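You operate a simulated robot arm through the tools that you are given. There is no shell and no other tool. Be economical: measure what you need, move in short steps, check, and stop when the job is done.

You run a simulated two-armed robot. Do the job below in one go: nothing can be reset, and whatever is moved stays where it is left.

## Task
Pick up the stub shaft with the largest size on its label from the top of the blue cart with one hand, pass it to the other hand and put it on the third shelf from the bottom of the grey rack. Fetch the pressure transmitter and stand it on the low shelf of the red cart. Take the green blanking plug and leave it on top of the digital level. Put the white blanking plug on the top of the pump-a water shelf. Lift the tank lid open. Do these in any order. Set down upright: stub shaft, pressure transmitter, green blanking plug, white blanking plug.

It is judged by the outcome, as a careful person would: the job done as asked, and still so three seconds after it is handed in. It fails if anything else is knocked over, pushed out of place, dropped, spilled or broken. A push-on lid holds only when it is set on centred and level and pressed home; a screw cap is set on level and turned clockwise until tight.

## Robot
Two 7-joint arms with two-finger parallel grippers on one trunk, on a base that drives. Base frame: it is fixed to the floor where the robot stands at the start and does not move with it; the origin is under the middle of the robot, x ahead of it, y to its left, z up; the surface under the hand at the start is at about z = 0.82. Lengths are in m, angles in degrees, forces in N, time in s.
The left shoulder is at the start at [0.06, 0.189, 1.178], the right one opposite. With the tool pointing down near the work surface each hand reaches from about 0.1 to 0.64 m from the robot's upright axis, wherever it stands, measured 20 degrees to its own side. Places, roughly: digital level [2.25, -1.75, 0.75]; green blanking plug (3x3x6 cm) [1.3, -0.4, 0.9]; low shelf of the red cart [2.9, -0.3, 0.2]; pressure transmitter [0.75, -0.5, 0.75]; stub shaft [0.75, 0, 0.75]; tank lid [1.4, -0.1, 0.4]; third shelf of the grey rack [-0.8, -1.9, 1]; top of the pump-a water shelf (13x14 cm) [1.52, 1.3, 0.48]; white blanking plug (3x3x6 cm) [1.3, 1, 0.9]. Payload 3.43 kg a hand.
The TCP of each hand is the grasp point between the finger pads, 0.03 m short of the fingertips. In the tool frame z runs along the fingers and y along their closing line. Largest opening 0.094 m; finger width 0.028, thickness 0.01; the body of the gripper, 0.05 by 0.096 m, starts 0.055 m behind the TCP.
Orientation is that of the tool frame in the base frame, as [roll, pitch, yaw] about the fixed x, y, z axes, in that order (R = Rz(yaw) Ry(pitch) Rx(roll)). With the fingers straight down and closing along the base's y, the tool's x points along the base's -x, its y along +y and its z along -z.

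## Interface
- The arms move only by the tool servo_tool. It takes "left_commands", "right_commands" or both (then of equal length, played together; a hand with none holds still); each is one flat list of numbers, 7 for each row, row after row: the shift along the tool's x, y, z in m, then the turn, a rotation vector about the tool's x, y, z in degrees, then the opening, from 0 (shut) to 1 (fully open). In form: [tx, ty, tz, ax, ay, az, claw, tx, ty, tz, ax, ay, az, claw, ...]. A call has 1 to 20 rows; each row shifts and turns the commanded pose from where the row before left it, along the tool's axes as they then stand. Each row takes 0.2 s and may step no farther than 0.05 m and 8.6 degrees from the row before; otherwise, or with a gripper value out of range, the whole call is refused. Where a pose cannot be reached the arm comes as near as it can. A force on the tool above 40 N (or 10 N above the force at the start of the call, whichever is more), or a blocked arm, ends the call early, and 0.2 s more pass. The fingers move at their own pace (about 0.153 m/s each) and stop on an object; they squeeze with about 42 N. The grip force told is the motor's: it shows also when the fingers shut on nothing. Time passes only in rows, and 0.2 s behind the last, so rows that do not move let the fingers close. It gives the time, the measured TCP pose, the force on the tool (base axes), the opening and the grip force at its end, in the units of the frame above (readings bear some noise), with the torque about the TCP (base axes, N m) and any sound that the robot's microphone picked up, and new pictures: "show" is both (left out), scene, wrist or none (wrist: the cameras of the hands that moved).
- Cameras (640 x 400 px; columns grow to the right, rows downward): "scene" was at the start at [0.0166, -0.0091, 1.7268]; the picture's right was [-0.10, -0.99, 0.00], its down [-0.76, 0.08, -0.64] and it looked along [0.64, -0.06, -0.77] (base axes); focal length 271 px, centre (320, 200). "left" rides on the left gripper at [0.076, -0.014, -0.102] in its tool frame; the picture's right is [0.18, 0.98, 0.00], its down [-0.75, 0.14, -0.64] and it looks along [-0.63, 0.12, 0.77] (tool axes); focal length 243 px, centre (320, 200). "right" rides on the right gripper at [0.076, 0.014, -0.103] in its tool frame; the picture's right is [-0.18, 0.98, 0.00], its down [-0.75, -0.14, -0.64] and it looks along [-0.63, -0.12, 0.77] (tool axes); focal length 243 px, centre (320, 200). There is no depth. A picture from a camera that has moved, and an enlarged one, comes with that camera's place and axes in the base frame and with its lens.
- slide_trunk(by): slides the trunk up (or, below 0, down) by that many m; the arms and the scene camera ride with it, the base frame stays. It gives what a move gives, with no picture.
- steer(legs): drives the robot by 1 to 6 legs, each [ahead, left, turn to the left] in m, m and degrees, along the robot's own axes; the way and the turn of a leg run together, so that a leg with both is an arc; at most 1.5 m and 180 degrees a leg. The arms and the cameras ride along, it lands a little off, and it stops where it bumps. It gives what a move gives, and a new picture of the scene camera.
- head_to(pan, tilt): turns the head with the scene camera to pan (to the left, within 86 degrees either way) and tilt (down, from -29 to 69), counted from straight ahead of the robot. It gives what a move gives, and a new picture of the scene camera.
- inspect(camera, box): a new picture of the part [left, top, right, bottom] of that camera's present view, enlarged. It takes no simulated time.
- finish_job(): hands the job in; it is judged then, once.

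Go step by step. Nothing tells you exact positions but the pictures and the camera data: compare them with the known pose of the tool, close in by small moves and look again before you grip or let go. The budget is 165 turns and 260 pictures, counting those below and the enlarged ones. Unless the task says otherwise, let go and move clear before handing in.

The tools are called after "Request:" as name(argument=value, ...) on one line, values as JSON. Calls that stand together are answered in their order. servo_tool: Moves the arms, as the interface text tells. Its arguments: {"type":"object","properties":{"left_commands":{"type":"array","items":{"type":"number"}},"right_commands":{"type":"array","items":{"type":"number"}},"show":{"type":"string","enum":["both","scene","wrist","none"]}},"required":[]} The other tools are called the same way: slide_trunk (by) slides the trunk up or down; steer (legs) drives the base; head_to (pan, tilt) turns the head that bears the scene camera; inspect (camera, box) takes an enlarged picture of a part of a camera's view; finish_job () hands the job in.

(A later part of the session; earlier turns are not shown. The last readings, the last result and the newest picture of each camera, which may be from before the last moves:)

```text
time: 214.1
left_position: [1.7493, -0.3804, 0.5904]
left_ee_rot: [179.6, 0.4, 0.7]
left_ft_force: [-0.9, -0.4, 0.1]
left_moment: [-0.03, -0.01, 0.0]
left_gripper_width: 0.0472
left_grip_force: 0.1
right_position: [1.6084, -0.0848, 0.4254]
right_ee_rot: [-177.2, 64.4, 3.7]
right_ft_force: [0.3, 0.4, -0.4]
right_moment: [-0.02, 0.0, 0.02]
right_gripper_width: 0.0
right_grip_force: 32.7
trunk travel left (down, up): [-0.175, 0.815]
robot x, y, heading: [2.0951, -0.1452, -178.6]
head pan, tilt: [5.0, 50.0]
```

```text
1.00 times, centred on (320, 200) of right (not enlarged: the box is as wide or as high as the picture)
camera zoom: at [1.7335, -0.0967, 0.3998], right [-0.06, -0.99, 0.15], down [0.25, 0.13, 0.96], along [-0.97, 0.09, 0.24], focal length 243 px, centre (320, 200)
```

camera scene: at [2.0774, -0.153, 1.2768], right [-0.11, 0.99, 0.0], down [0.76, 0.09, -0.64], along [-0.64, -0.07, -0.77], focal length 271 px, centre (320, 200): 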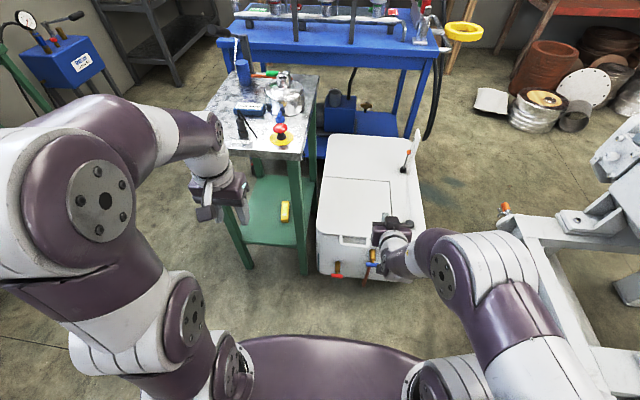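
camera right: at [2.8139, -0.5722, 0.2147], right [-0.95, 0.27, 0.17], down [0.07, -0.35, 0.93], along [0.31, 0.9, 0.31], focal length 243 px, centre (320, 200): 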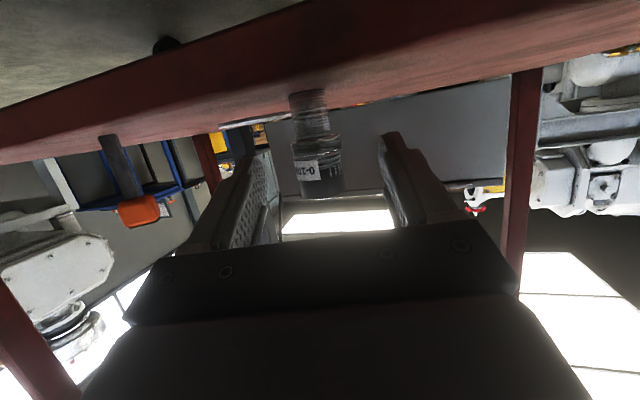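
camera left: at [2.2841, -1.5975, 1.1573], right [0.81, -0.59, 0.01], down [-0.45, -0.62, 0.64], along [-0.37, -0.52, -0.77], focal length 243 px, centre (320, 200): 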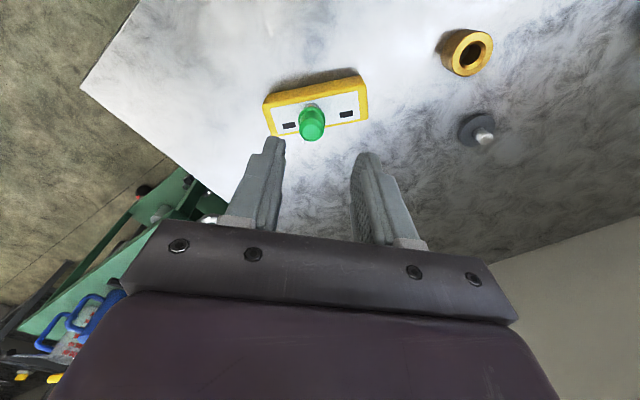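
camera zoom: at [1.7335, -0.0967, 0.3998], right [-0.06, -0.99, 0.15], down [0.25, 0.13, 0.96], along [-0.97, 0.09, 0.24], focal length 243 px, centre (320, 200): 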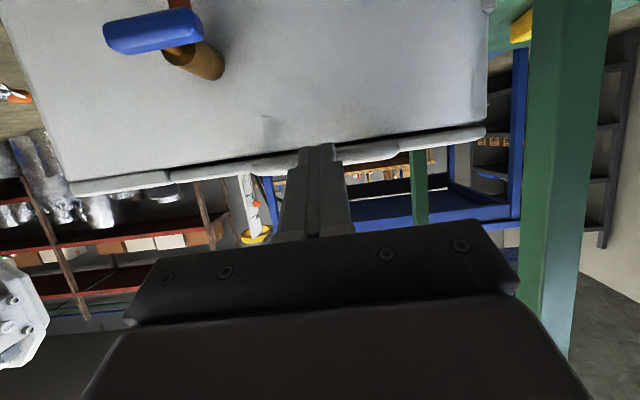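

Request:
slide_trunk(by=-0.035)

Request:
servo_tool(right_commands=[-0.0065, 0, 0.0135, 0, 0, 0, 0, -0.0052, 0, 0.0108, 0, 0, 0, 0], show="wrist")

Request:
inspect(camera="scene", box=[300, 190, 400, 260])

```text
time: 214.9
left_position: [1.7504, -0.3805, 0.5555]
left_ee_rot: [179.7, 0.4, 0.6]
left_ft_force: [-0.5, 0.2, -0.5]
left_moment: [-0.01, 0.01, 0.01]
left_gripper_width: 0.047
left_grip_force: 0.2
right_position: [1.607, -0.0841, 0.3895]
right_ee_rot: [-177.2, 64.5, 3.6]
right_ft_force: [0.2, -0.1, 0.2]
right_moment: [0.04, 0.0, 0.02]
right_gripper_width: 0.0001
right_grip_force: 32.6
trunk travel left (down, up): [-0.14, 0.85]
robot x, y, heading: [2.095, -0.1392, -178.7]
head pan, tilt: [5.0, 50.0]
```

```text
time: 215.5
left_position: [1.7498, -0.3807, 0.5568]
left_ee_rot: [179.6, 0.2, 0.7]
left_ft_force: [0.5, -0.1, -0.7]
left_moment: [-0.01, 0.01, -0.01]
left_gripper_width: 0.0469
left_grip_force: 0.1
right_position: [1.5792, -0.0828, 0.3905]
right_ee_rot: [-177.2, 64.4, 3.7]
right_ft_force: [0.4, -0.7, -0.6]
right_moment: [0.0, -0.03, 0.0]
right_gripper_width: 0.0
right_grip_force: 33.1
trunk travel left (down, up): [-0.14, 0.85]
robot x, y, heading: [2.0963, -0.1445, -178.7]
head pan, tilt: [5.0, 50.0]
camera right: at [1.7056, -0.0958, 0.3659], right [-0.06, -0.99, 0.15], down [0.25, 0.13, 0.96], along [-0.97, 0.09, 0.24], focal length 243 px, centre (320, 200)
```

right: 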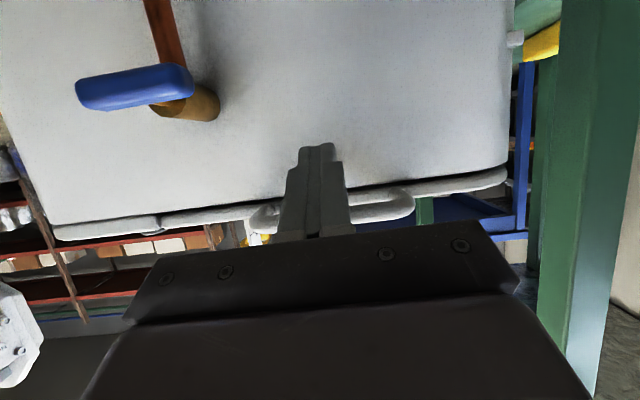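

```text
5.71 times, centred on (350, 225) of scene
camera zoom: at [2.0774, -0.153, 1.0168], right [-0.11, 0.99, 0.0], down [0.76, 0.09, -0.64], along [-0.64, -0.07, -0.77], focal length 1550 px, centre (149, 57)
```

zoom: 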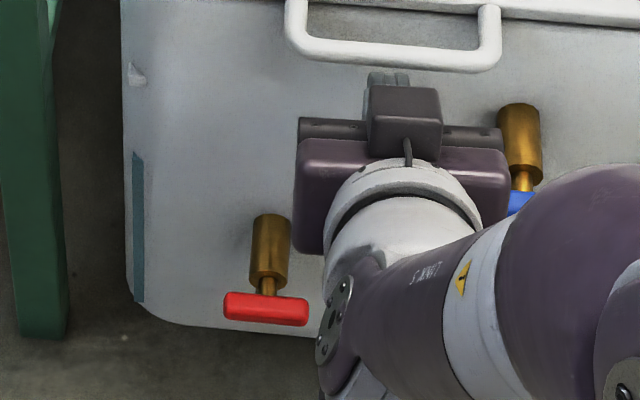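

The fingertips are under the handle bar. I lift in small steps.

Request:
servo_tool(right_commands=[-0.0135, 0, -0.0065, 0, 0, 0, 0, -0.0135, 0, -0.0065, 0, 0, 0, 0, -0.0135, 0, -0.0065, 0, 0, 0, 0, -0.0158, 0, -0.0015, 0, 0, 0, 0, -0.0158, 0, -0.0015, 0, 0, 0, 0, -0.0158, 0, -0.0015, 0, 0, 0, 0], show="scene")

```text
time: 216.9
left_position: [1.749, -0.3812, 0.5568]
left_ee_rot: [179.7, 0.3, 0.7]
left_ft_force: [0.5, 0.3, 0.1]
left_moment: [-0.03, 0.02, -0.01]
left_gripper_width: 0.0469
left_grip_force: 0.1
right_position: [1.5646, -0.0898, 0.4794]
right_ee_rot: [-177.2, 64.5, 3.8]
right_ft_force: [1.5, -0.3, -2.0]
right_moment: [-0.02, 0.0, -0.01]
right_gripper_width: 0.0
right_grip_force: 32.9
trunk travel left (down, up): [-0.14, 0.85]
robot x, y, heading: [2.0964, -0.1452, -178.7]
head pan, tilt: [5.0, 50.0]
camera scene: at [2.0773, -0.153, 1.0168], right [-0.11, 0.99, 0.0], down [0.76, 0.09, -0.64], along [-0.64, -0.07, -0.77], focal length 271 px, centre (320, 200)
```

scene: 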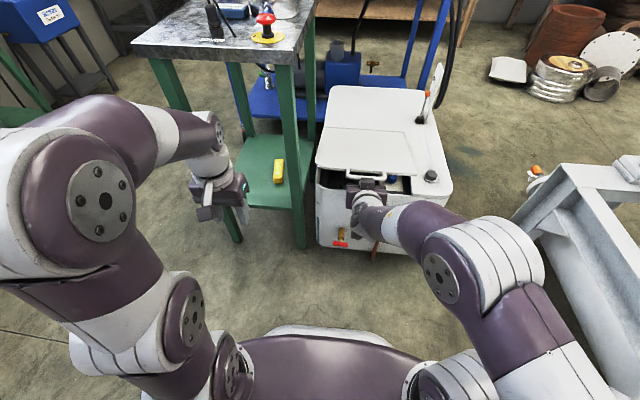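

Request:
servo_tool(right_commands=[-0.0276, 0, 0.0045, 0, 0, 0, 0, -0.0276, 0, 0.0045, 0, 0, 0, 0, -0.0276, 0, 0.0045, 0, 0, 0, 0, -0.0276, 0, 0.0045, 0, 0, 0, 0, -0.0257, 0, 0.0121, 0, 0, 0, 0, -0.0257, 0, 0.0121, 0, 0, 0, 0, -0.0257, 0, 0.0121, 0, 0, 0, 0], show="scene")

```text
time: 218.5
left_position: [1.7508, -0.3802, 0.5555]
left_ee_rot: [179.7, 0.3, 0.6]
left_ft_force: [-0.3, -0.1, 0.6]
left_moment: [-0.05, 0.02, -0.01]
left_gripper_width: 0.0468
left_grip_force: 0.0
right_position: [1.4352, -0.0926, 0.625]
right_ee_rot: [-177.2, 64.3, 3.7]
right_ft_force: [1.5, 0.1, -1.2]
right_moment: [0.02, -0.04, -0.03]
right_gripper_width: 0.0
right_grip_force: 32.9
trunk travel left (down, up): [-0.14, 0.85]
robot x, y, heading: [2.0907, -0.1484, -178.7]
head pan, tilt: [5.0, 50.0]
camera scene: at [2.0774, -0.153, 1.0168], right [-0.11, 0.99, 0.0], down [0.76, 0.09, -0.64], along [-0.64, -0.07, -0.77], focal length 271 px, centre (320, 200)
```

scene: 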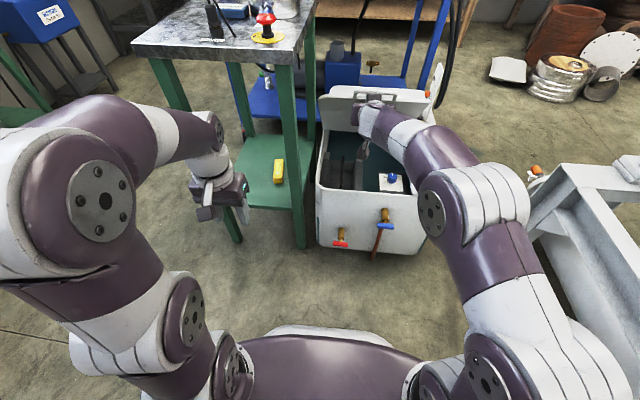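

Request:
servo_tool(right_commands=[-0.02, 0, 0.016, 0, 0, 0, 0, -0.0149, 0, 0.0172, 0, 0, 0, 0, -0.0149, 0, 0.0172, 0, 0, 0, 0, -0.0149, 0, 0.0172, 0, 0, 0, 0, -0.0149, 0, 0.0172, 0, 0, 0, 0, -0.0149, 0, 0.0172, 0, 0, 0, 0], show="scene")

```text
time: 219.9
left_position: [1.7492, -0.381, 0.5538]
left_ee_rot: [179.6, 0.2, 0.8]
left_ft_force: [0.2, 0.2, -0.1]
left_moment: [0.03, -0.02, -0.04]
left_gripper_width: 0.0469
left_grip_force: 0.2
right_position: [1.3008, -0.0965, 0.6676]
right_ee_rot: [-177.3, 64.4, 3.8]
right_ft_force: [0.0, 0.1, 0.2]
right_moment: [-0.04, -0.03, 0.05]
right_gripper_width: 0.0001
right_grip_force: 33.5
trunk travel left (down, up): [-0.14, 0.85]
robot x, y, heading: [2.0936, -0.1479, -178.5]
head pan, tilt: [5.0, 50.0]
camera scene: at [2.0773, -0.153, 1.0168], right [-0.11, 0.99, 0.0], down [0.76, 0.09, -0.64], along [-0.64, -0.07, -0.77], focal length 271 px, centre (320, 200)
```

scene: 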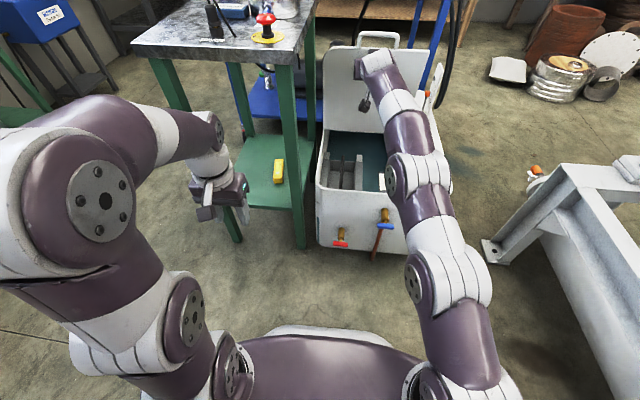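

The lid has swung past upright and no longer loads the hand. I withdraw and check that it stays.

Request:
servo_tool(right_commands=[0.012, 0, -0.026, 0, 0, 0, 0, 0.017, 0, -0.036, 0, 0, 0, 0, 0.017, 0, -0.036, 0, 0, 0, 0, 0.017, 0, -0.036, 0, 0, 0, 0, 0.017, 0, -0.036, 0, 0, 0, 0, 0.017, 0, -0.036, 0, 0, 0, 0, 0.017, 0, -0.036, 0, 0, 0, 0], show="scene")

```text
time: 221.5
left_position: [1.7507, -0.3798, 0.5558]
left_ee_rot: [179.6, 0.3, 0.7]
left_ft_force: [-0.9, -0.7, -0.5]
left_moment: [-0.01, -0.03, 0.02]
left_gripper_width: 0.0472
left_grip_force: 0.0
right_position: [1.5703, -0.09, 0.6681]
right_ee_rot: [-177.3, 64.5, 3.7]
right_ft_force: [0.3, 0.5, -0.3]
right_moment: [-0.01, 0.02, 0.04]
right_gripper_width: 0.0003
right_grip_force: 33.2
trunk travel left (down, up): [-0.14, 0.85]
robot x, y, heading: [2.0957, -0.1442, -178.9]
head pan, tilt: [5.0, 50.0]
camera scene: at [2.0773, -0.153, 1.0168], right [-0.11, 0.99, 0.0], down [0.76, 0.09, -0.64], along [-0.64, -0.07, -0.77], focal length 271 px, centre (320, 200)
```

scene: 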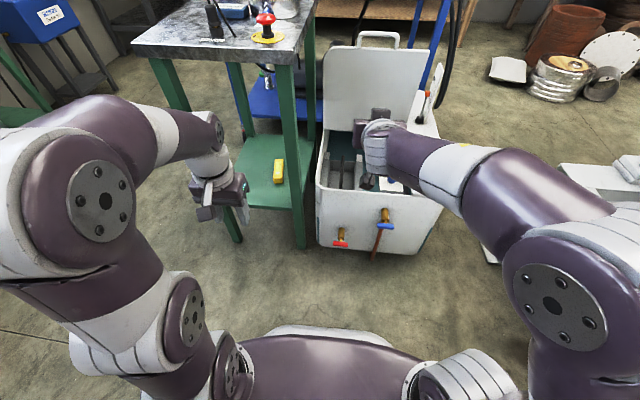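

The lid stays open. Now the white plug on pump A: I restore the right hand, raise the trunk and drive around the west side past the blue cart.

Request:
slide_trunk(by=0.4)

Request:
servo_tool(right_commands=[0, 0, 0, 0, 8.1, 0, 0.5, 0, 0, 0, 0, 8.1, 0, 0.5, 0, 0, 0, 0, 8.1, 0, 0.5, 0, 0, 0, 0, 8.1, 0, 0.5, 0, 0, 0, 0, 8.1, 0, 0.5, 0, 0, 0, 0, 8.1, 0, 0.5, 0, 0, 0, 0, 8.1, 0, 0.5, 0, 0, 0, 0, 7.8, 0, 0.5], show="none")

Request:
slide_trunk(by=0.4)

Request:
steer(legs=[[0, 0.97, 0], [0, 0, -91], [0, 1.1, 0], [0, 1.1, 0]])

```text
time: 225.3
left_position: [1.7511, -0.3811, 0.9552]
left_ee_rot: [179.6, 0.3, 0.7]
left_ft_force: [0.2, 0.3, 0.6]
left_moment: [0.01, 0.02, -0.01]
left_gripper_width: 0.0472
left_grip_force: 0.2
right_position: [1.5705, -0.0893, 1.068]
right_ee_rot: [-177.1, 64.4, 3.8]
right_ft_force: [0.0, 0.0, -1.0]
right_moment: [-0.03, -0.03, -0.01]
right_gripper_width: 0.0
right_grip_force: 32.9
trunk travel left (down, up): [-0.54, 0.45]
robot x, y, heading: [2.094, -0.1448, -178.8]
head pan, tilt: [5.0, 50.0]
```

```text
time: 227.2
left_position: [1.749, -0.3819, 0.9559]
left_ee_rot: [179.5, 0.3, 0.7]
left_ft_force: [-0.8, -1.0, 0.2]
left_moment: [0.02, 0.02, 0.04]
left_gripper_width: 0.0469
left_grip_force: 0.0
right_position: [1.6376, -0.0608, 0.9126]
right_ee_rot: [-179.0, 0.6, 1.2]
right_ft_force: [-0.8, 1.0, -0.5]
right_moment: [-0.03, 0.01, 0.02]
right_gripper_width: 0.0469
right_grip_force: 0.1
right hand out of reach, approached as far as the arm can: row 5, 6, 7, 8
trunk travel left (down, up): [-0.54, 0.45]
robot x, y, heading: [2.095, -0.1469, -178.8]
head pan, tilt: [5.0, 50.0]
```

```text
time: 231.0
left_position: [1.7499, -0.3809, 1.3556]
left_ee_rot: [179.6, 0.3, 0.7]
left_ft_force: [0.3, 0.6, -0.7]
left_moment: [-0.02, 0.0, 0.01]
left_gripper_width: 0.0468
left_grip_force: 0.1
right_position: [1.6383, -0.0607, 1.3131]
right_ee_rot: [-179.0, 0.7, 1.2]
right_ft_force: [-0.8, 0.0, -0.1]
right_moment: [0.03, 0.0, -0.02]
right_gripper_width: 0.0471
right_grip_force: 0.1
trunk travel left (down, up): [-0.94, 0.05]
robot x, y, heading: [2.0951, -0.1428, -178.4]
head pan, tilt: [5.0, 50.0]
```

```text
time: 250.3
left_position: [-0.2572, -0.7616, 1.3554]
left_ee_rot: [179.6, 0.3, -91.0]
left_ft_force: [-0.4, 0.7, -0.1]
left_moment: [0.0, 0.0, -0.03]
left_gripper_width: 0.0472
left_grip_force: 0.1
right_position: [0.0655, -0.6585, 1.3135]
right_ee_rot: [-179.0, 0.7, -90.5]
right_ft_force: [0.4, 0.2, -0.1]
right_moment: [0.0, 0.0, -0.05]
right_gripper_width: 0.0468
right_grip_force: 0.0
trunk travel left (down, up): [-0.94, 0.05]
robot x, y, heading: [-0.0323, -1.1108, 89.7]
head pan, tilt: [5.0, 50.0]
camera scene: at [-0.0376, -1.0963, 1.8168], right [1.0, 0.08, 0.0], down [0.06, -0.76, -0.64], along [-0.05, 0.64, -0.77], focal length 271 px, centre (320, 200)
```

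scene: 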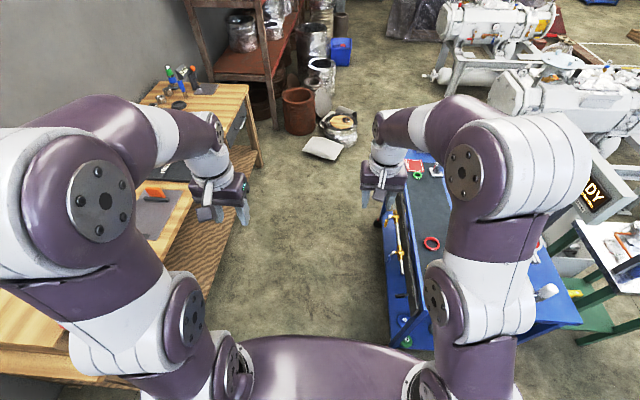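

Request:
steer(legs=[[1.45, 0.03, 0], [0.28, 0, 0], [0.22, -0.6, 0], [0, 0, -85]])

Request:
inspect(camera="scene", box=[180, 100, 460, 300])

```text
time: 265.9
left_position: [0.9181, 1.0665, 1.355]
left_ee_rot: [179.5, 0.4, -177.3]
left_ft_force: [-0.4, -0.6, -0.3]
left_moment: [0.02, 0.04, -0.05]
left_gripper_width: 0.047
left_grip_force: 0.0
right_position: [1.0414, 0.75, 1.3138]
right_ee_rot: [-179.0, 0.7, -176.8]
right_ft_force: [-0.1, -0.6, 0.2]
right_moment: [-0.04, 0.0, -0.03]
right_gripper_width: 0.0469
right_grip_force: 0.0
trunk travel left (down, up): [-0.94, 0.05]
robot x, y, heading: [0.5853, 0.8194, 3.5]
head pan, tilt: [5.0, 50.0]
camera scene: at [0.5989, 0.8244, 1.8168], right [0.15, -0.99, 0.0], down [-0.76, -0.11, -0.64], along [0.64, 0.09, -0.77], focal length 271 px, centre (320, 200)
```

scene: 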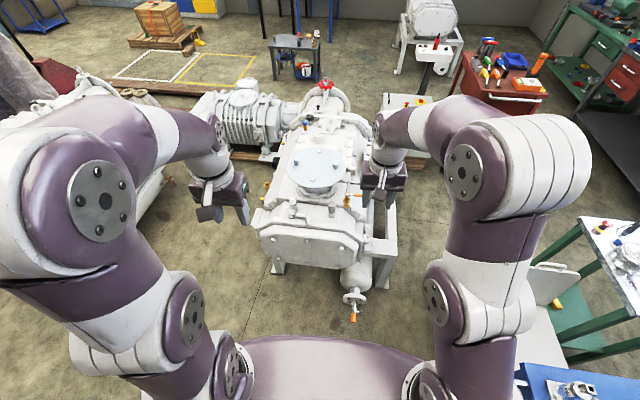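

```text
2.00 times, centred on (320, 200) of scene
camera zoom: at [0.5989, 0.8244, 1.8168], right [0.15, -0.99, 0.0], down [-0.76, -0.11, -0.64], along [0.64, 0.09, -0.77], focal length 542 px, centre (320, 200)
```

zoom: 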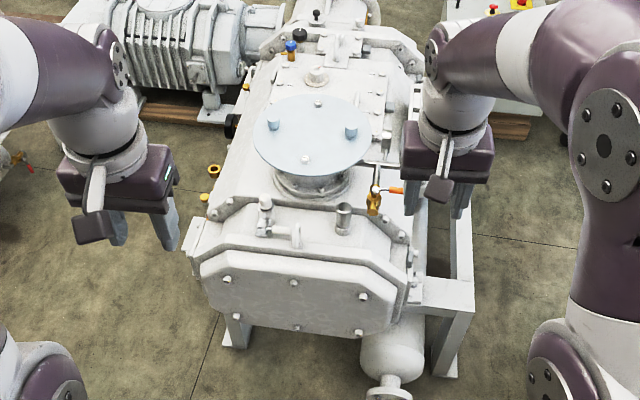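

Request:
inspect(camera="scene", box=[260, 170, 340, 240])

Request:
inspect(camera="left", box=[0, 0, 640, 400])

```text
5.71 times, centred on (300, 205) of scene
camera zoom: at [0.5989, 0.8244, 1.8168], right [0.15, -0.99, 0.0], down [-0.76, -0.11, -0.64], along [0.64, 0.09, -0.77], focal length 1550 px, centre (434, 171)
```

zoom: 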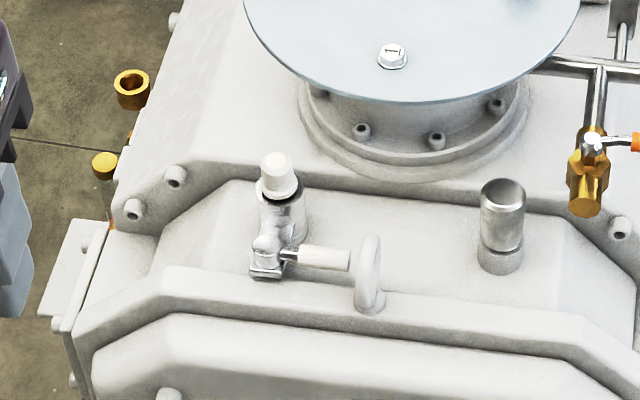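

```text
1.00 times, centred on (320, 200) of left (not enlarged: the box is as wide or as high as the picture)
camera zoom: at [0.843, 1.0465, 1.4565], right [-0.23, 0.97, 0.01], down [0.74, 0.17, 0.65], along [0.63, 0.15, -0.76], focal length 243 px, centre (320, 200)
```

zoom: 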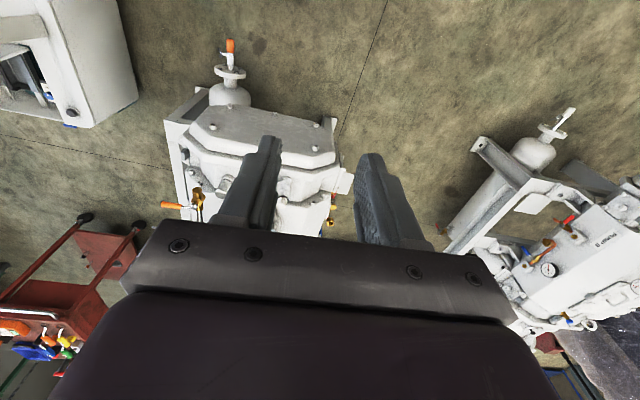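

The white plug is in a valve port on pump A at about [1.30, 1.04], and the white plate at the pump's side, about [1.515, 1.335, 0.48], is the water shelf. I bring the left hand over the plug.

Request:
steer(legs=[[0.1, 0.01, -3.5]])

Request:
servo_tool(left_commands=[-0.04, 0, 0.03, 0, 0, 0, 0.6, -0.04, 0, 0.03, 0, 0, 0, 0.6, -0.04, 0, 0.03, 0, 0, 0, 0.6, -0.04, 0, 0.03, 0, 0, 0, 0.6, -0.03, 0, 0.03, 0, 0, 0, 0.6], show="wrist")

```text
time: 267.0
left_position: [1.0295, 1.0595, 1.3553]
left_ee_rot: [179.6, 0.5, 179.1]
left_ft_force: [-0.7, 1.0, -0.3]
left_moment: [0.0, -0.02, 0.01]
left_gripper_width: 0.0472
left_grip_force: 0.0
right_position: [1.1322, 0.734, 1.3145]
right_ee_rot: [-178.9, 0.9, 179.6]
right_ft_force: [0.0, 0.2, 0.0]
right_moment: [0.01, 0.02, 0.03]
right_gripper_width: 0.0468
right_grip_force: 0.1
trunk travel left (down, up): [-0.94, 0.05]
robot x, y, heading: [0.6854, 0.8294, -0.0]
head pan, tilt: [5.0, 50.0]
camera scene: at [0.6942, 0.8363, 1.8169], right [0.08, -1.0, 0.0], down [-0.76, -0.06, -0.65], along [0.64, 0.05, -0.76], focal length 271 px, centre (320, 200)
```

scene: 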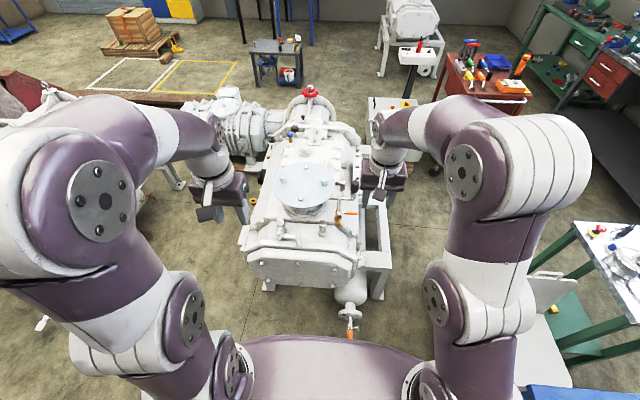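

```text
time: 268.2
left_position: [1.2297, 1.0544, 1.208]
left_ee_rot: [179.7, 0.3, 179.1]
left_ft_force: [0.6, -0.3, -1.2]
left_moment: [0.0, 0.01, -0.03]
left_gripper_width: 0.0563
left_grip_force: 0.1
right_position: [1.1369, 0.7345, 1.3116]
right_ee_rot: [-179.0, 0.7, 179.6]
right_ft_force: [0.6, 1.3, 0.0]
right_moment: [0.01, 0.0, 0.0]
right_gripper_width: 0.0468
right_grip_force: 0.2
trunk travel left (down, up): [-0.94, 0.05]
robot x, y, heading: [0.6846, 0.8323, -0.1]
head pan, tilt: [5.0, 50.0]
camera left: at [1.1527, 1.039, 1.3092], right [-0.17, 0.99, 0.01], down [0.75, 0.12, 0.65], along [0.64, 0.11, -0.76], focal length 243 px, centre (320, 200)
```

left: 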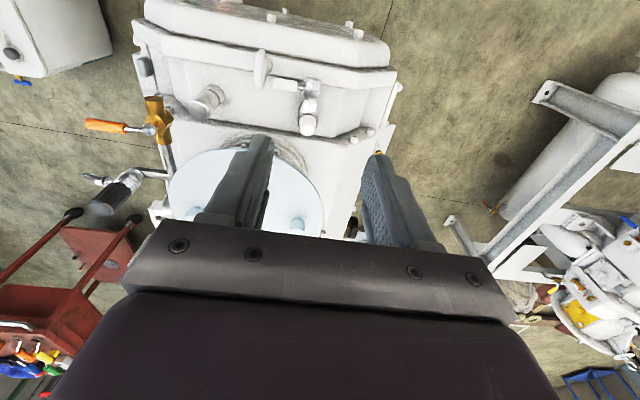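

Request:
servo_tool(left_commands=[-0.037, -0.0052, 0, 0, 0, 0, 0.6, -0.037, -0.0052, 0, 0, 0, 0, 0.6, 0, 0, 0.04, 0, 0, 0, 0.6, 0, 0, 0.04, 0, 0, 0, 0.6, 0, 0, 0.04, 0, 0, 0, 0.6, 0, 0, 0.04, 0, 0, 0, 0.6], show="none")

Request:
inspect(camera="left", box=[220, 60, 420, 240])

```text
time: 269.6
left_position: [1.2675, 1.0462, 1.0362]
left_ee_rot: [179.6, 0.4, 179.0]
left_ft_force: [-0.1, 0.6, 0.2]
left_moment: [0.01, -0.01, 0.01]
left_gripper_width: 0.0566
left_grip_force: 0.1
left hand out of reach, approached as far as the arm can: row 1, 2
right_position: [1.1355, 0.7346, 1.3141]
right_ee_rot: [-178.9, 0.7, 179.7]
right_ft_force: [0.9, 0.2, -0.4]
right_moment: [0.0, 0.02, 0.01]
right_gripper_width: 0.047
right_grip_force: 0.0
trunk travel left (down, up): [-0.94, 0.05]
robot x, y, heading: [0.6829, 0.8303, -0.2]
head pan, tilt: [5.0, 50.0]
```

```text
2.22 times, centred on (320, 150) of left
camera zoom: at [1.1908, 1.0319, 1.136], right [-0.17, 0.99, 0.01], down [0.75, 0.12, 0.65], along [0.64, 0.11, -0.76], focal length 539 px, centre (320, 311)
```

zoom: 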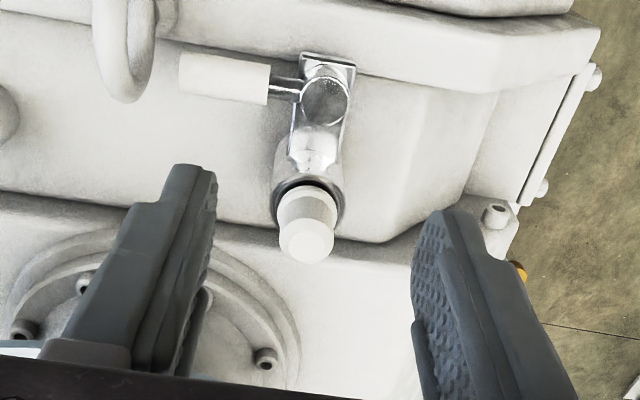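

Request:
servo_tool(left_commands=[0, 0, -0.04, 0, 0, 0, 0.6, 0, 0, -0.04, 0, 0, 0, 0.6, 0, 0, -0.03, 0, 0, 0, 0.6], show="none")

Request:
slide_trunk(by=-0.12)

Request:
servo_tool(left_commands=[-0.018, -0.001, 0, 0, 0, 0, 0.6, -0.018, -0.001, 0, 0, 0, 0, 0.6], show="wrist")

```text
time: 270.4
left_position: [1.2638, 1.0443, 1.1443]
left_ee_rot: [179.5, 0.3, 179.1]
left_ft_force: [0.1, -0.5, 0.2]
left_moment: [0.02, 0.02, 0.01]
left_gripper_width: 0.0564
left_grip_force: 0.1
right_position: [1.1354, 0.7343, 1.3134]
right_ee_rot: [-179.0, 0.8, 179.5]
right_ft_force: [-1.0, -0.9, 0.3]
right_moment: [0.0, -0.02, 0.02]
right_gripper_width: 0.0469
right_grip_force: 0.1
trunk travel left (down, up): [-0.94, 0.05]
robot x, y, heading: [0.681, 0.8332, -0.0]
head pan, tilt: [5.0, 50.0]
```

```text
time: 271.9
left_position: [1.2654, 1.044, 1.0235]
left_ee_rot: [179.6, 0.5, 179.0]
left_ft_force: [0.2, 0.1, 0.3]
left_moment: [0.02, 0.01, 0.0]
left_gripper_width: 0.0564
left_grip_force: 0.1
right_position: [1.1362, 0.7345, 1.1944]
right_ee_rot: [-178.9, 0.7, 179.6]
right_ft_force: [0.2, -0.9, -1.0]
right_moment: [-0.01, -0.01, 0.01]
right_gripper_width: 0.0471
right_grip_force: 0.0
trunk travel left (down, up): [-0.82, 0.17]
robot x, y, heading: [0.6804, 0.8304, -0.4]
head pan, tilt: [5.0, 50.0]
```

```text
time: 272.5
left_position: [1.2883, 1.0431, 1.0252]
left_ee_rot: [179.6, 0.3, 179.1]
left_ft_force: [0.0, 0.4, 0.4]
left_moment: [-0.05, 0.0, 0.02]
left_gripper_width: 0.0561
left_grip_force: 0.1
left hand out of reach, approached as far as the arm can: row 2
right_position: [1.1361, 0.7344, 1.1929]
right_ee_rot: [-179.0, 0.7, 179.5]
right_ft_force: [0.2, 0.6, 0.1]
right_moment: [-0.03, 0.0, -0.01]
right_gripper_width: 0.0472
right_grip_force: 0.1
trunk travel left (down, up): [-0.82, 0.17]
robot x, y, heading: [0.6836, 0.8308, -0.2]
head pan, tilt: [5.0, 50.0]
camera left: at [1.2126, 1.0284, 1.1257], right [-0.17, 0.99, 0.01], down [0.75, 0.12, 0.65], along [0.64, 0.11, -0.76], focal length 243 px, centre (320, 200)
```

left: 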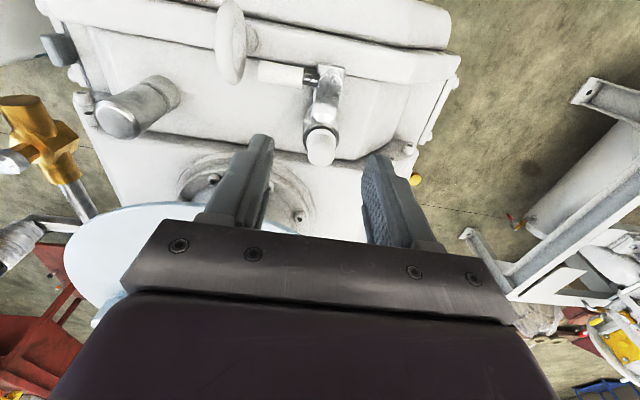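

Request:
steer(legs=[[0.017, 0.001, 0.2]])

Request:
servo_tool(left_commands=[0, 0, 0.028, 0, 0, 0, 0.6, 0, 0, 0.028, 0, 0, 0, 0.6], show="none")

Request:
inspect(camera="left", box=[220, 80, 420, 260])

```text
time: 273.3
left_position: [1.3029, 1.0457, 1.0275]
left_ee_rot: [179.5, 0.6, 179.3]
left_ft_force: [0.4, -0.8, -0.1]
left_moment: [0.03, -0.03, 0.01]
left_gripper_width: 0.0565
left_grip_force: 0.0
right_position: [1.149, 0.737, 1.1955]
right_ee_rot: [-178.9, 0.8, 179.7]
right_ft_force: [-0.9, 0.6, 0.3]
right_moment: [0.01, -0.06, -0.03]
right_gripper_width: 0.047
right_grip_force: 0.0
trunk travel left (down, up): [-0.82, 0.17]
robot x, y, heading: [0.6992, 0.8315, 0.1]
head pan, tilt: [5.0, 50.0]
camera scene: at [0.7104, 0.8366, 1.6969], right [0.09, -1.0, 0.0], down [-0.76, -0.07, -0.65], along [0.64, 0.06, -0.76], focal length 271 px, centre (320, 200)
```

scene: 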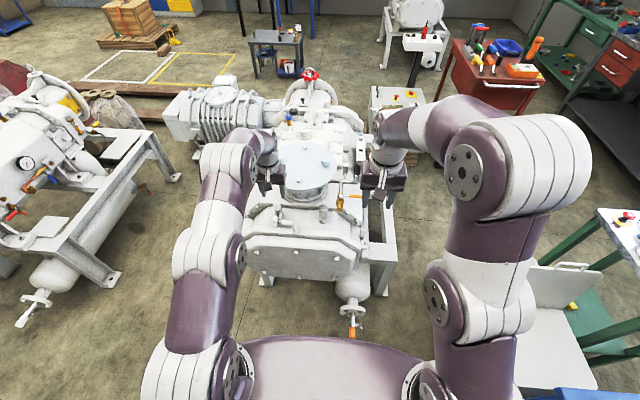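

```text
time: 273.9
left_position: [1.3054, 1.0488, 0.9698]
left_ee_rot: [179.6, 0.4, 179.3]
left_ft_force: [-0.4, -0.6, -0.4]
left_moment: [-0.03, 0.04, 0.0]
left_gripper_width: 0.0566
left_grip_force: 0.0
right_position: [1.152, 0.7362, 1.1949]
right_ee_rot: [-178.9, 0.8, 179.9]
right_ft_force: [-1.1, -0.7, -0.3]
right_moment: [0.0, -0.01, -0.01]
right_gripper_width: 0.0468
right_grip_force: 0.1
trunk travel left (down, up): [-0.82, 0.17]
robot x, y, heading: [0.6997, 0.8325, -0.0]
head pan, tilt: [5.0, 50.0]
```

```text
2.22 times, centred on (320, 170) of left
camera zoom: at [1.229, 1.0327, 1.0705], right [-0.17, 0.99, 0.01], down [0.75, 0.13, 0.65], along [0.64, 0.12, -0.76], focal length 539 px, centre (320, 267)
```

zoom: 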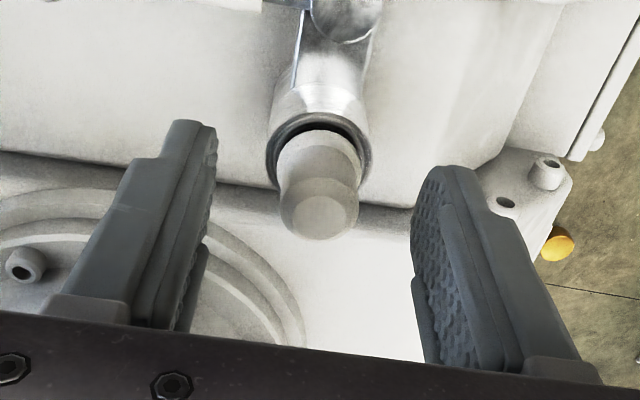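

Straddling the plug. Close and lift slowly.

Request:
servo_tool(left_commands=[0, 0, 0, 0, 0, 0, 0.3, 0, 0, 0, 0, 0, 0, 0.1, 0, 0, 0, 0, 0, 0, 0, 0, 0, 0, 0, 0, 0, 0, 0, 0, -0.004, 0, 0, 0, 0, 0, 0, -0.006, 0, 0, 0, 0, 0, 0, -0.01, 0, 0, 0, 0, 0, 0, -0.015, 0, 0, 0, 0, 0, 0, -0.02, 0, 0, 0, 0, 0, 0, -0.03, 0, 0, 0, 0, 0.01, 0, -0.03, 0, 0, 0, 0, 0.02, 0, -0.03, 0, 0, 0, 0], show="wrist")

```text
time: 276.5
left_position: [1.2611, 1.0454, 1.1076]
left_ee_rot: [179.6, 0.6, 179.2]
left_ft_force: [0.0, 1.0, 0.1]
left_moment: [0.0, 0.0, 0.03]
left_gripper_width: 0.0244
left_grip_force: 42.2
left hand out of reach, approached as far as the arm can: row 10, 11
right_position: [1.1507, 0.7366, 1.1937]
right_ee_rot: [-179.0, 0.8, 179.8]
right_ft_force: [0.4, -0.6, 0.2]
right_moment: [-0.01, -0.03, -0.01]
right_gripper_width: 0.0469
right_grip_force: 0.1
trunk travel left (down, up): [-0.82, 0.17]
robot x, y, heading: [0.6976, 0.8315, -0.2]
head pan, tilt: [5.0, 50.0]
camera left: at [1.1839, 1.0297, 1.2096], right [-0.17, 0.99, 0.01], down [0.75, 0.13, 0.65], along [0.64, 0.12, -0.76], focal length 243 px, centre (320, 200)
```

left: 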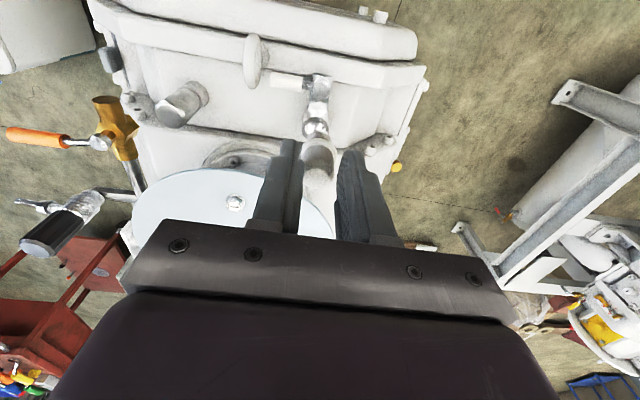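

The white plug is out. I raise a little and drive round to the pump's north-west corner, facing the water shelf.

Request:
slide_trunk(by=0.12)

Request:
steer(legs=[[-0.05, 0.77, 0], [0, 0, -45], [0.15, 0.2, 0]])

Request:
inspect(camera="left", box=[0, 0, 640, 400])

```text
time: 278.0
left_position: [1.262, 1.0441, 1.227]
left_ee_rot: [179.7, 0.4, 179.2]
left_ft_force: [0.3, -0.3, -0.2]
left_moment: [0.0, 0.01, 0.0]
left_gripper_width: 0.0244
left_grip_force: 42.2
right_position: [1.1523, 0.7375, 1.3153]
right_ee_rot: [-178.9, 0.7, 179.8]
right_ft_force: [0.3, 1.4, -0.9]
right_moment: [-0.01, -0.02, -0.02]
right_gripper_width: 0.0471
right_grip_force: 0.0
trunk travel left (down, up): [-0.94, 0.05]
robot x, y, heading: [0.7004, 0.8282, 0.1]
head pan, tilt: [5.0, 50.0]
```

```text
time: 285.5
left_position: [1.4449, 1.3642, 1.2283]
left_ee_rot: [179.5, 0.4, 134.2]
left_ft_force: [-0.8, -0.1, -1.2]
left_moment: [0.0, -0.03, 0.0]
left_gripper_width: 0.0241
left_grip_force: 41.3
right_position: [1.1501, 1.2233, 1.3147]
right_ee_rot: [-179.1, 0.8, 134.7]
right_ft_force: [0.2, 1.1, 0.3]
right_moment: [0.03, 0.0, 0.0]
right_gripper_width: 0.0473
right_grip_force: 0.1
trunk travel left (down, up): [-0.94, 0.05]
robot x, y, heading: [0.9003, 1.6126, -45.3]
head pan, tilt: [5.0, 50.0]
camera scene: at [0.913, 1.6039, 1.8168], right [-0.65, -0.76, 0.0], down [-0.58, 0.49, -0.64], along [0.49, -0.41, -0.77], focal length 271 px, centre (320, 200)
```

scene: 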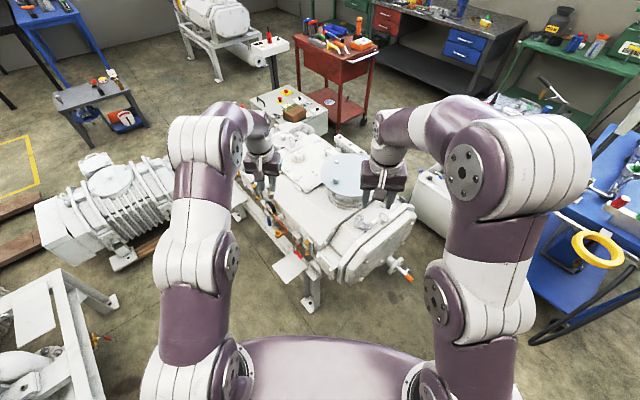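

```text
1.00 times, centred on (320, 200) of left (not enlarged: the box is as wide or as high as the picture)
camera zoom: at [1.3812, 1.408, 1.3295], right [0.58, 0.82, 0.01], down [0.62, -0.44, 0.65], along [0.53, -0.37, -0.76], focal length 243 px, centre (320, 200)
```

zoom: 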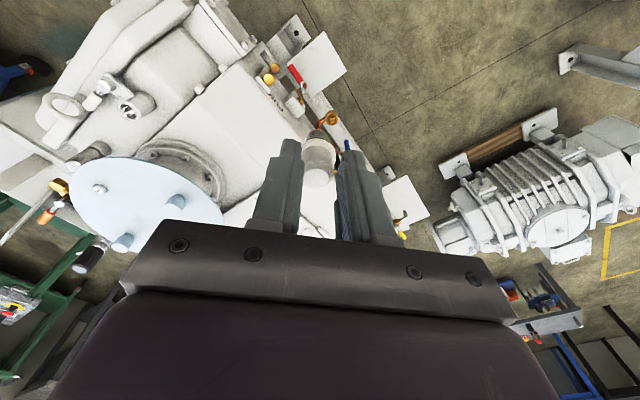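

Two side plates are visible; the nearer one at [1.52, 1.31] matches. I look closely at what surrounds it before going down.

Request:
inspect(camera="left", box=[230, 20, 390, 140])

Request:
inspect(camera="scene", box=[240, 190, 340, 320])

```text
3.33 times, centred on (310, 80) of left
camera zoom: at [1.3812, 1.408, 1.3295], right [0.58, 0.82, 0.01], down [0.62, -0.44, 0.65], along [0.53, -0.37, -0.76], focal length 809 px, centre (353, 600)
```

zoom: 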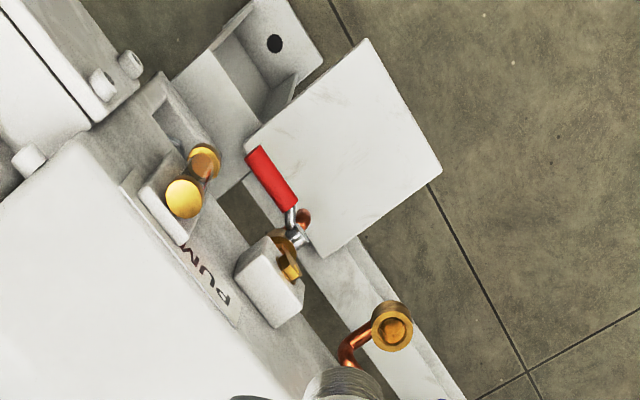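

```text
3.08 times, centred on (290, 255) of scene
camera zoom: at [0.913, 1.6039, 1.8168], right [-0.65, -0.76, 0.0], down [-0.58, 0.49, -0.64], along [0.49, -0.41, -0.77], focal length 835 px, centre (412, 31)
```

zoom: 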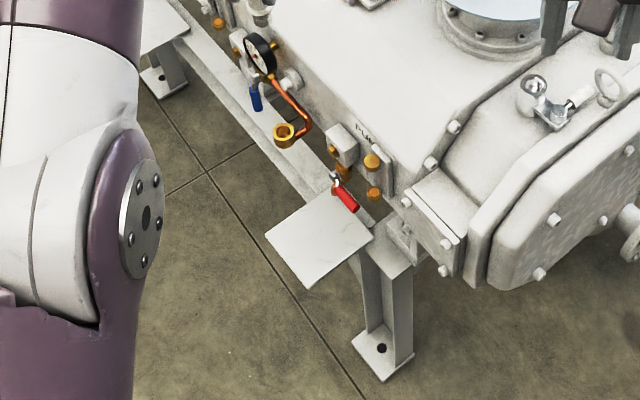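

The plate spans x 1.46–1.58, y 1.23–1.37; its outer half is clear. To keep my wrist away from the pump's pipework I'll face south beside it and reach sideways with the left arm.

Request:
steer(legs=[[0.113, -0.042, 0], [0, 0, -45]])

Request:
servo_tool(left_commands=[0.034, 0.0305, 0, 0, 0, 0, 0, 0.034, 0.0305, 0, 0, 0, 0, 0, 0.034, 0.0305, 0, 0, 0, 0, 0, 0.034, 0.0305, 0, 0, 0, 0, 0, 0.034, 0.0305, 0, 0, 0, 0, 0, 0.034, 0.0305, 0, 0, 0, 0, 0, 0.034, 0.0305, 0, 0, 0, 0, 0, 0.034, 0.0305, 0, 0, 0, 0, 0, 0.034, 0.0305, 0, 0, 0, 0, 0, 0.034, 0.0305, 0, 0, 0, 0, 0, 0.034, 0.0305, 0, 0, 0, 0, 0], show="wrist")

```text
time: 288.9
left_position: [1.1492, 0.9367, 1.2273]
left_ee_rot: [179.6, 0.4, 87.9]
left_ft_force: [0.4, -0.6, -0.6]
left_moment: [0.02, 0.03, -0.02]
left_gripper_width: 0.0241
left_grip_force: 41.9
right_position: [0.8431, 1.0514, 1.3117]
right_ee_rot: [-179.0, 0.7, 88.5]
right_ft_force: [0.0, -0.2, 0.8]
right_moment: [0.02, 0.01, 0.0]
right_gripper_width: 0.0473
right_grip_force: 0.1
trunk travel left (down, up): [-0.94, 0.05]
robot x, y, heading: [0.9473, 1.5023, -91.3]
head pan, tilt: [5.0, 50.0]
camera scene: at [0.9552, 1.4854, 1.8168], right [-1.0, -0.06, 0.0], down [-0.05, 0.76, -0.64], along [0.04, -0.64, -0.77], focal length 271 px, centre (320, 200)
```

scene: 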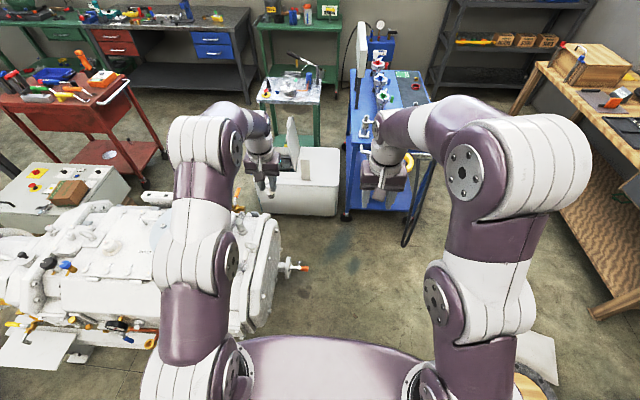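

```text
time: 291.2
left_position: [1.4993, 1.3011, 1.2285]
left_ee_rot: [179.7, 0.5, 88.0]
left_ft_force: [0.5, 0.3, -1.7]
left_moment: [0.03, -0.01, 0.0]
left_gripper_width: 0.0243
left_grip_force: 42.0
right_position: [0.8441, 1.0549, 1.3148]
right_ee_rot: [-178.9, 0.8, 88.5]
right_ft_force: [0.4, 0.1, 0.0]
right_moment: [-0.03, 0.03, -0.02]
right_gripper_width: 0.0471
right_grip_force: 0.1
trunk travel left (down, up): [-0.94, 0.05]
robot x, y, heading: [0.9504, 1.5068, -91.5]
head pan, tilt: [5.0, 50.0]
camera left: at [1.4882, 1.3781, 1.3295], right [0.99, 0.15, 0.0], down [0.11, -0.75, 0.65], along [0.1, -0.64, -0.76], focal length 243 px, centre (320, 200)
```

left: 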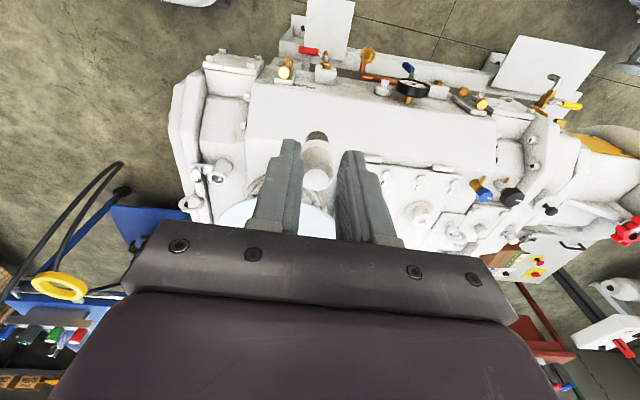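

Request:
servo_tool(left_commands=[0.037, 0.025, 0, 0, 0, 0, 0], show="none")

Request:
slide_trunk(by=-0.4)

Request:
head_to(pan=65, tilt=50)

```text
time: 291.6
left_position: [1.5272, 1.3372, 1.2281]
left_ee_rot: [179.6, 0.5, 87.9]
left_ft_force: [0.5, 0.2, -0.7]
left_moment: [-0.02, 0.01, 0.03]
left_gripper_width: 0.0244
left_grip_force: 41.9
right_position: [0.845, 1.054, 1.3133]
right_ee_rot: [-178.9, 0.7, 88.5]
right_ft_force: [-0.3, 0.4, -0.7]
right_moment: [-0.01, -0.04, 0.02]
right_gripper_width: 0.0469
right_grip_force: 0.0
trunk travel left (down, up): [-0.94, 0.05]
robot x, y, heading: [0.9511, 1.5023, -91.1]
head pan, tilt: [5.0, 50.0]
```

```text
time: 295.5
left_position: [1.526, 1.3357, 0.8277]
left_ee_rot: [179.7, 0.4, 88.1]
left_ft_force: [-0.3, 0.3, -0.5]
left_moment: [0.02, 0.0, 0.01]
left_gripper_width: 0.0242
left_grip_force: 41.7
right_position: [0.8436, 1.052, 0.9135]
right_ee_rot: [-179.0, 0.7, 88.6]
right_ft_force: [-0.3, -0.1, -0.2]
right_moment: [0.0, 0.01, -0.01]
right_gripper_width: 0.0467
right_grip_force: 0.1
trunk travel left (down, up): [-0.54, 0.45]
robot x, y, heading: [0.9499, 1.5088, -91.3]
head pan, tilt: [5.0, 50.0]
```

```text
time: 296.8
left_position: [1.5258, 1.3363, 0.8278]
left_ee_rot: [179.6, 0.4, 87.9]
left_ft_force: [-0.2, 0.4, -0.1]
left_moment: [0.02, -0.02, 0.02]
left_gripper_width: 0.024
left_grip_force: 42.1
right_position: [0.8427, 1.0523, 0.9135]
right_ee_rot: [-179.0, 0.6, 88.5]
right_ft_force: [-0.3, -1.1, 0.8]
right_moment: [0.02, 0.03, -0.02]
right_gripper_width: 0.0469
right_grip_force: 0.1
trunk travel left (down, up): [-0.54, 0.45]
robot x, y, heading: [0.9499, 1.5062, -91.2]
head pan, tilt: [65.0, 50.0]
camera scene: at [1.0187, 1.5286, 1.4168], right [-0.44, -0.9, 0.0], down [-0.69, 0.34, -0.64], along [0.58, -0.29, -0.77], focal length 271 px, centre (320, 200)
```

scene: 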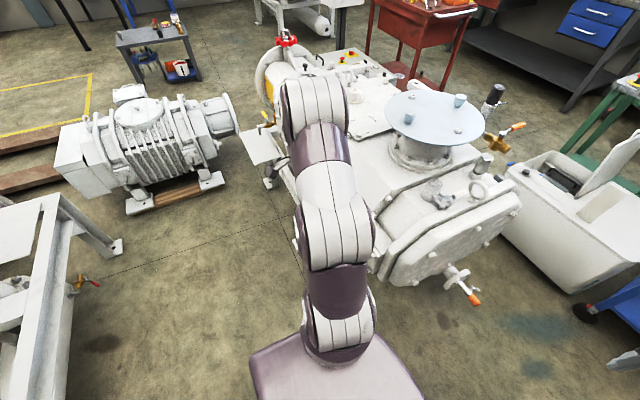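

Request:
slide_trunk(by=-0.2)

Request:
inspect(camera="left", box=[160, 40, 480, 240])

```text
time: 298.9
left_position: [1.5257, 1.3361, 0.6269]
left_ee_rot: [179.5, 0.4, 88.0]
left_ft_force: [0.9, -0.7, -1.0]
left_moment: [0.01, -0.01, -0.03]
left_gripper_width: 0.0241
left_grip_force: 41.6
right_position: [0.8424, 1.0533, 0.7142]
right_ee_rot: [-179.0, 0.7, 88.5]
right_ft_force: [0.5, -0.2, -0.3]
right_moment: [-0.01, 0.01, 0.01]
right_gripper_width: 0.0471
right_grip_force: 0.0
trunk travel left (down, up): [-0.34, 0.65]
robot x, y, heading: [0.9497, 1.5032, -91.1]
head pan, tilt: [65.0, 50.0]
```

```text
2.00 times, centred on (320, 140) of left
camera zoom: at [1.5138, 1.4121, 0.7289], right [0.99, 0.15, 0.01], down [0.11, -0.75, 0.65], along [0.1, -0.64, -0.76], focal length 485 px, centre (320, 320)
```

zoom: 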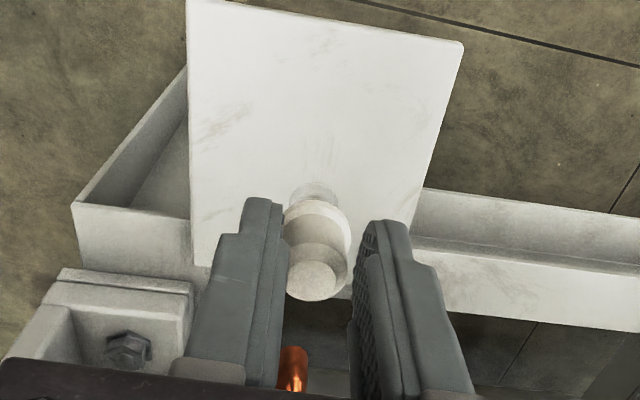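

Well over the plate, 4 cm from its outer edge. Lowering further, then in small steps to contact.

Request:
slide_trunk(by=-0.07)

Request:
servo_tool(left_commands=[0, 0, 0.004, 0, 0, 0, 0, 0, 0, 0.004, 0, 0, 0, 0, 0, 0, 0.003, 0, 0, 0, 0], show="none")

Request:
inspect(camera="left", box=[220, 60, 420, 200])

```text
time: 300.0
left_position: [1.525, 1.3356, 0.558]
left_ee_rot: [179.6, 0.4, 88.0]
left_ft_force: [0.6, -0.2, -0.4]
left_moment: [-0.01, -0.03, -0.01]
left_gripper_width: 0.0238
left_grip_force: 41.8
right_position: [0.8426, 1.052, 0.6448]
right_ee_rot: [-178.9, 0.8, 88.6]
right_ft_force: [0.1, 0.5, -0.2]
right_moment: [-0.01, -0.02, -0.01]
right_gripper_width: 0.0469
right_grip_force: 0.1
trunk travel left (down, up): [-0.27, 0.72]
robot x, y, heading: [0.9488, 1.5022, -91.5]
head pan, tilt: [65.0, 50.0]
```

```text
time: 300.8
left_position: [1.5255, 1.3366, 0.55]
left_ee_rot: [179.1, 0.5, 87.9]
left_ft_force: [2.4, 2.0, 29.8]
left_moment: [-0.28, -0.05, 0.0]
left_gripper_width: 0.0243
left_grip_force: 41.7
right_position: [0.8422, 1.0538, 0.644]
right_ee_rot: [-179.1, 0.9, 88.5]
right_ft_force: [0.4, -0.4, -0.6]
right_moment: [-0.03, 0.0, 0.0]
right_gripper_width: 0.0469
right_grip_force: 0.0
trunk travel left (down, up): [-0.27, 0.72]
robot x, y, heading: [0.9504, 1.5048, -91.4]
head pan, tilt: [65.0, 50.0]
```

```text
2.86 times, centred on (320, 130) of left
camera zoom: at [1.5122, 1.4129, 0.6508], right [0.99, 0.15, 0.01], down [0.1, -0.75, 0.65], along [0.11, -0.64, -0.76], focal length 693 px, centre (320, 400)
```

zoom: 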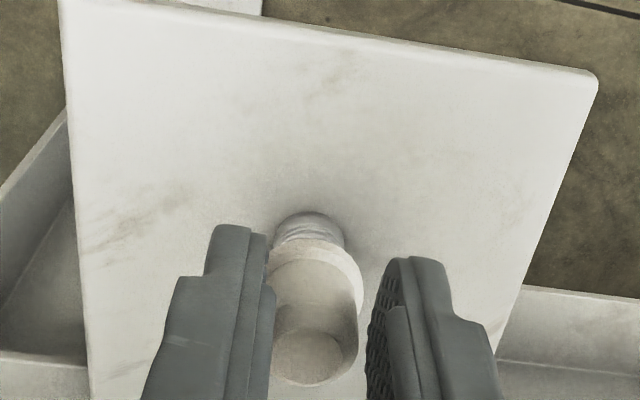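

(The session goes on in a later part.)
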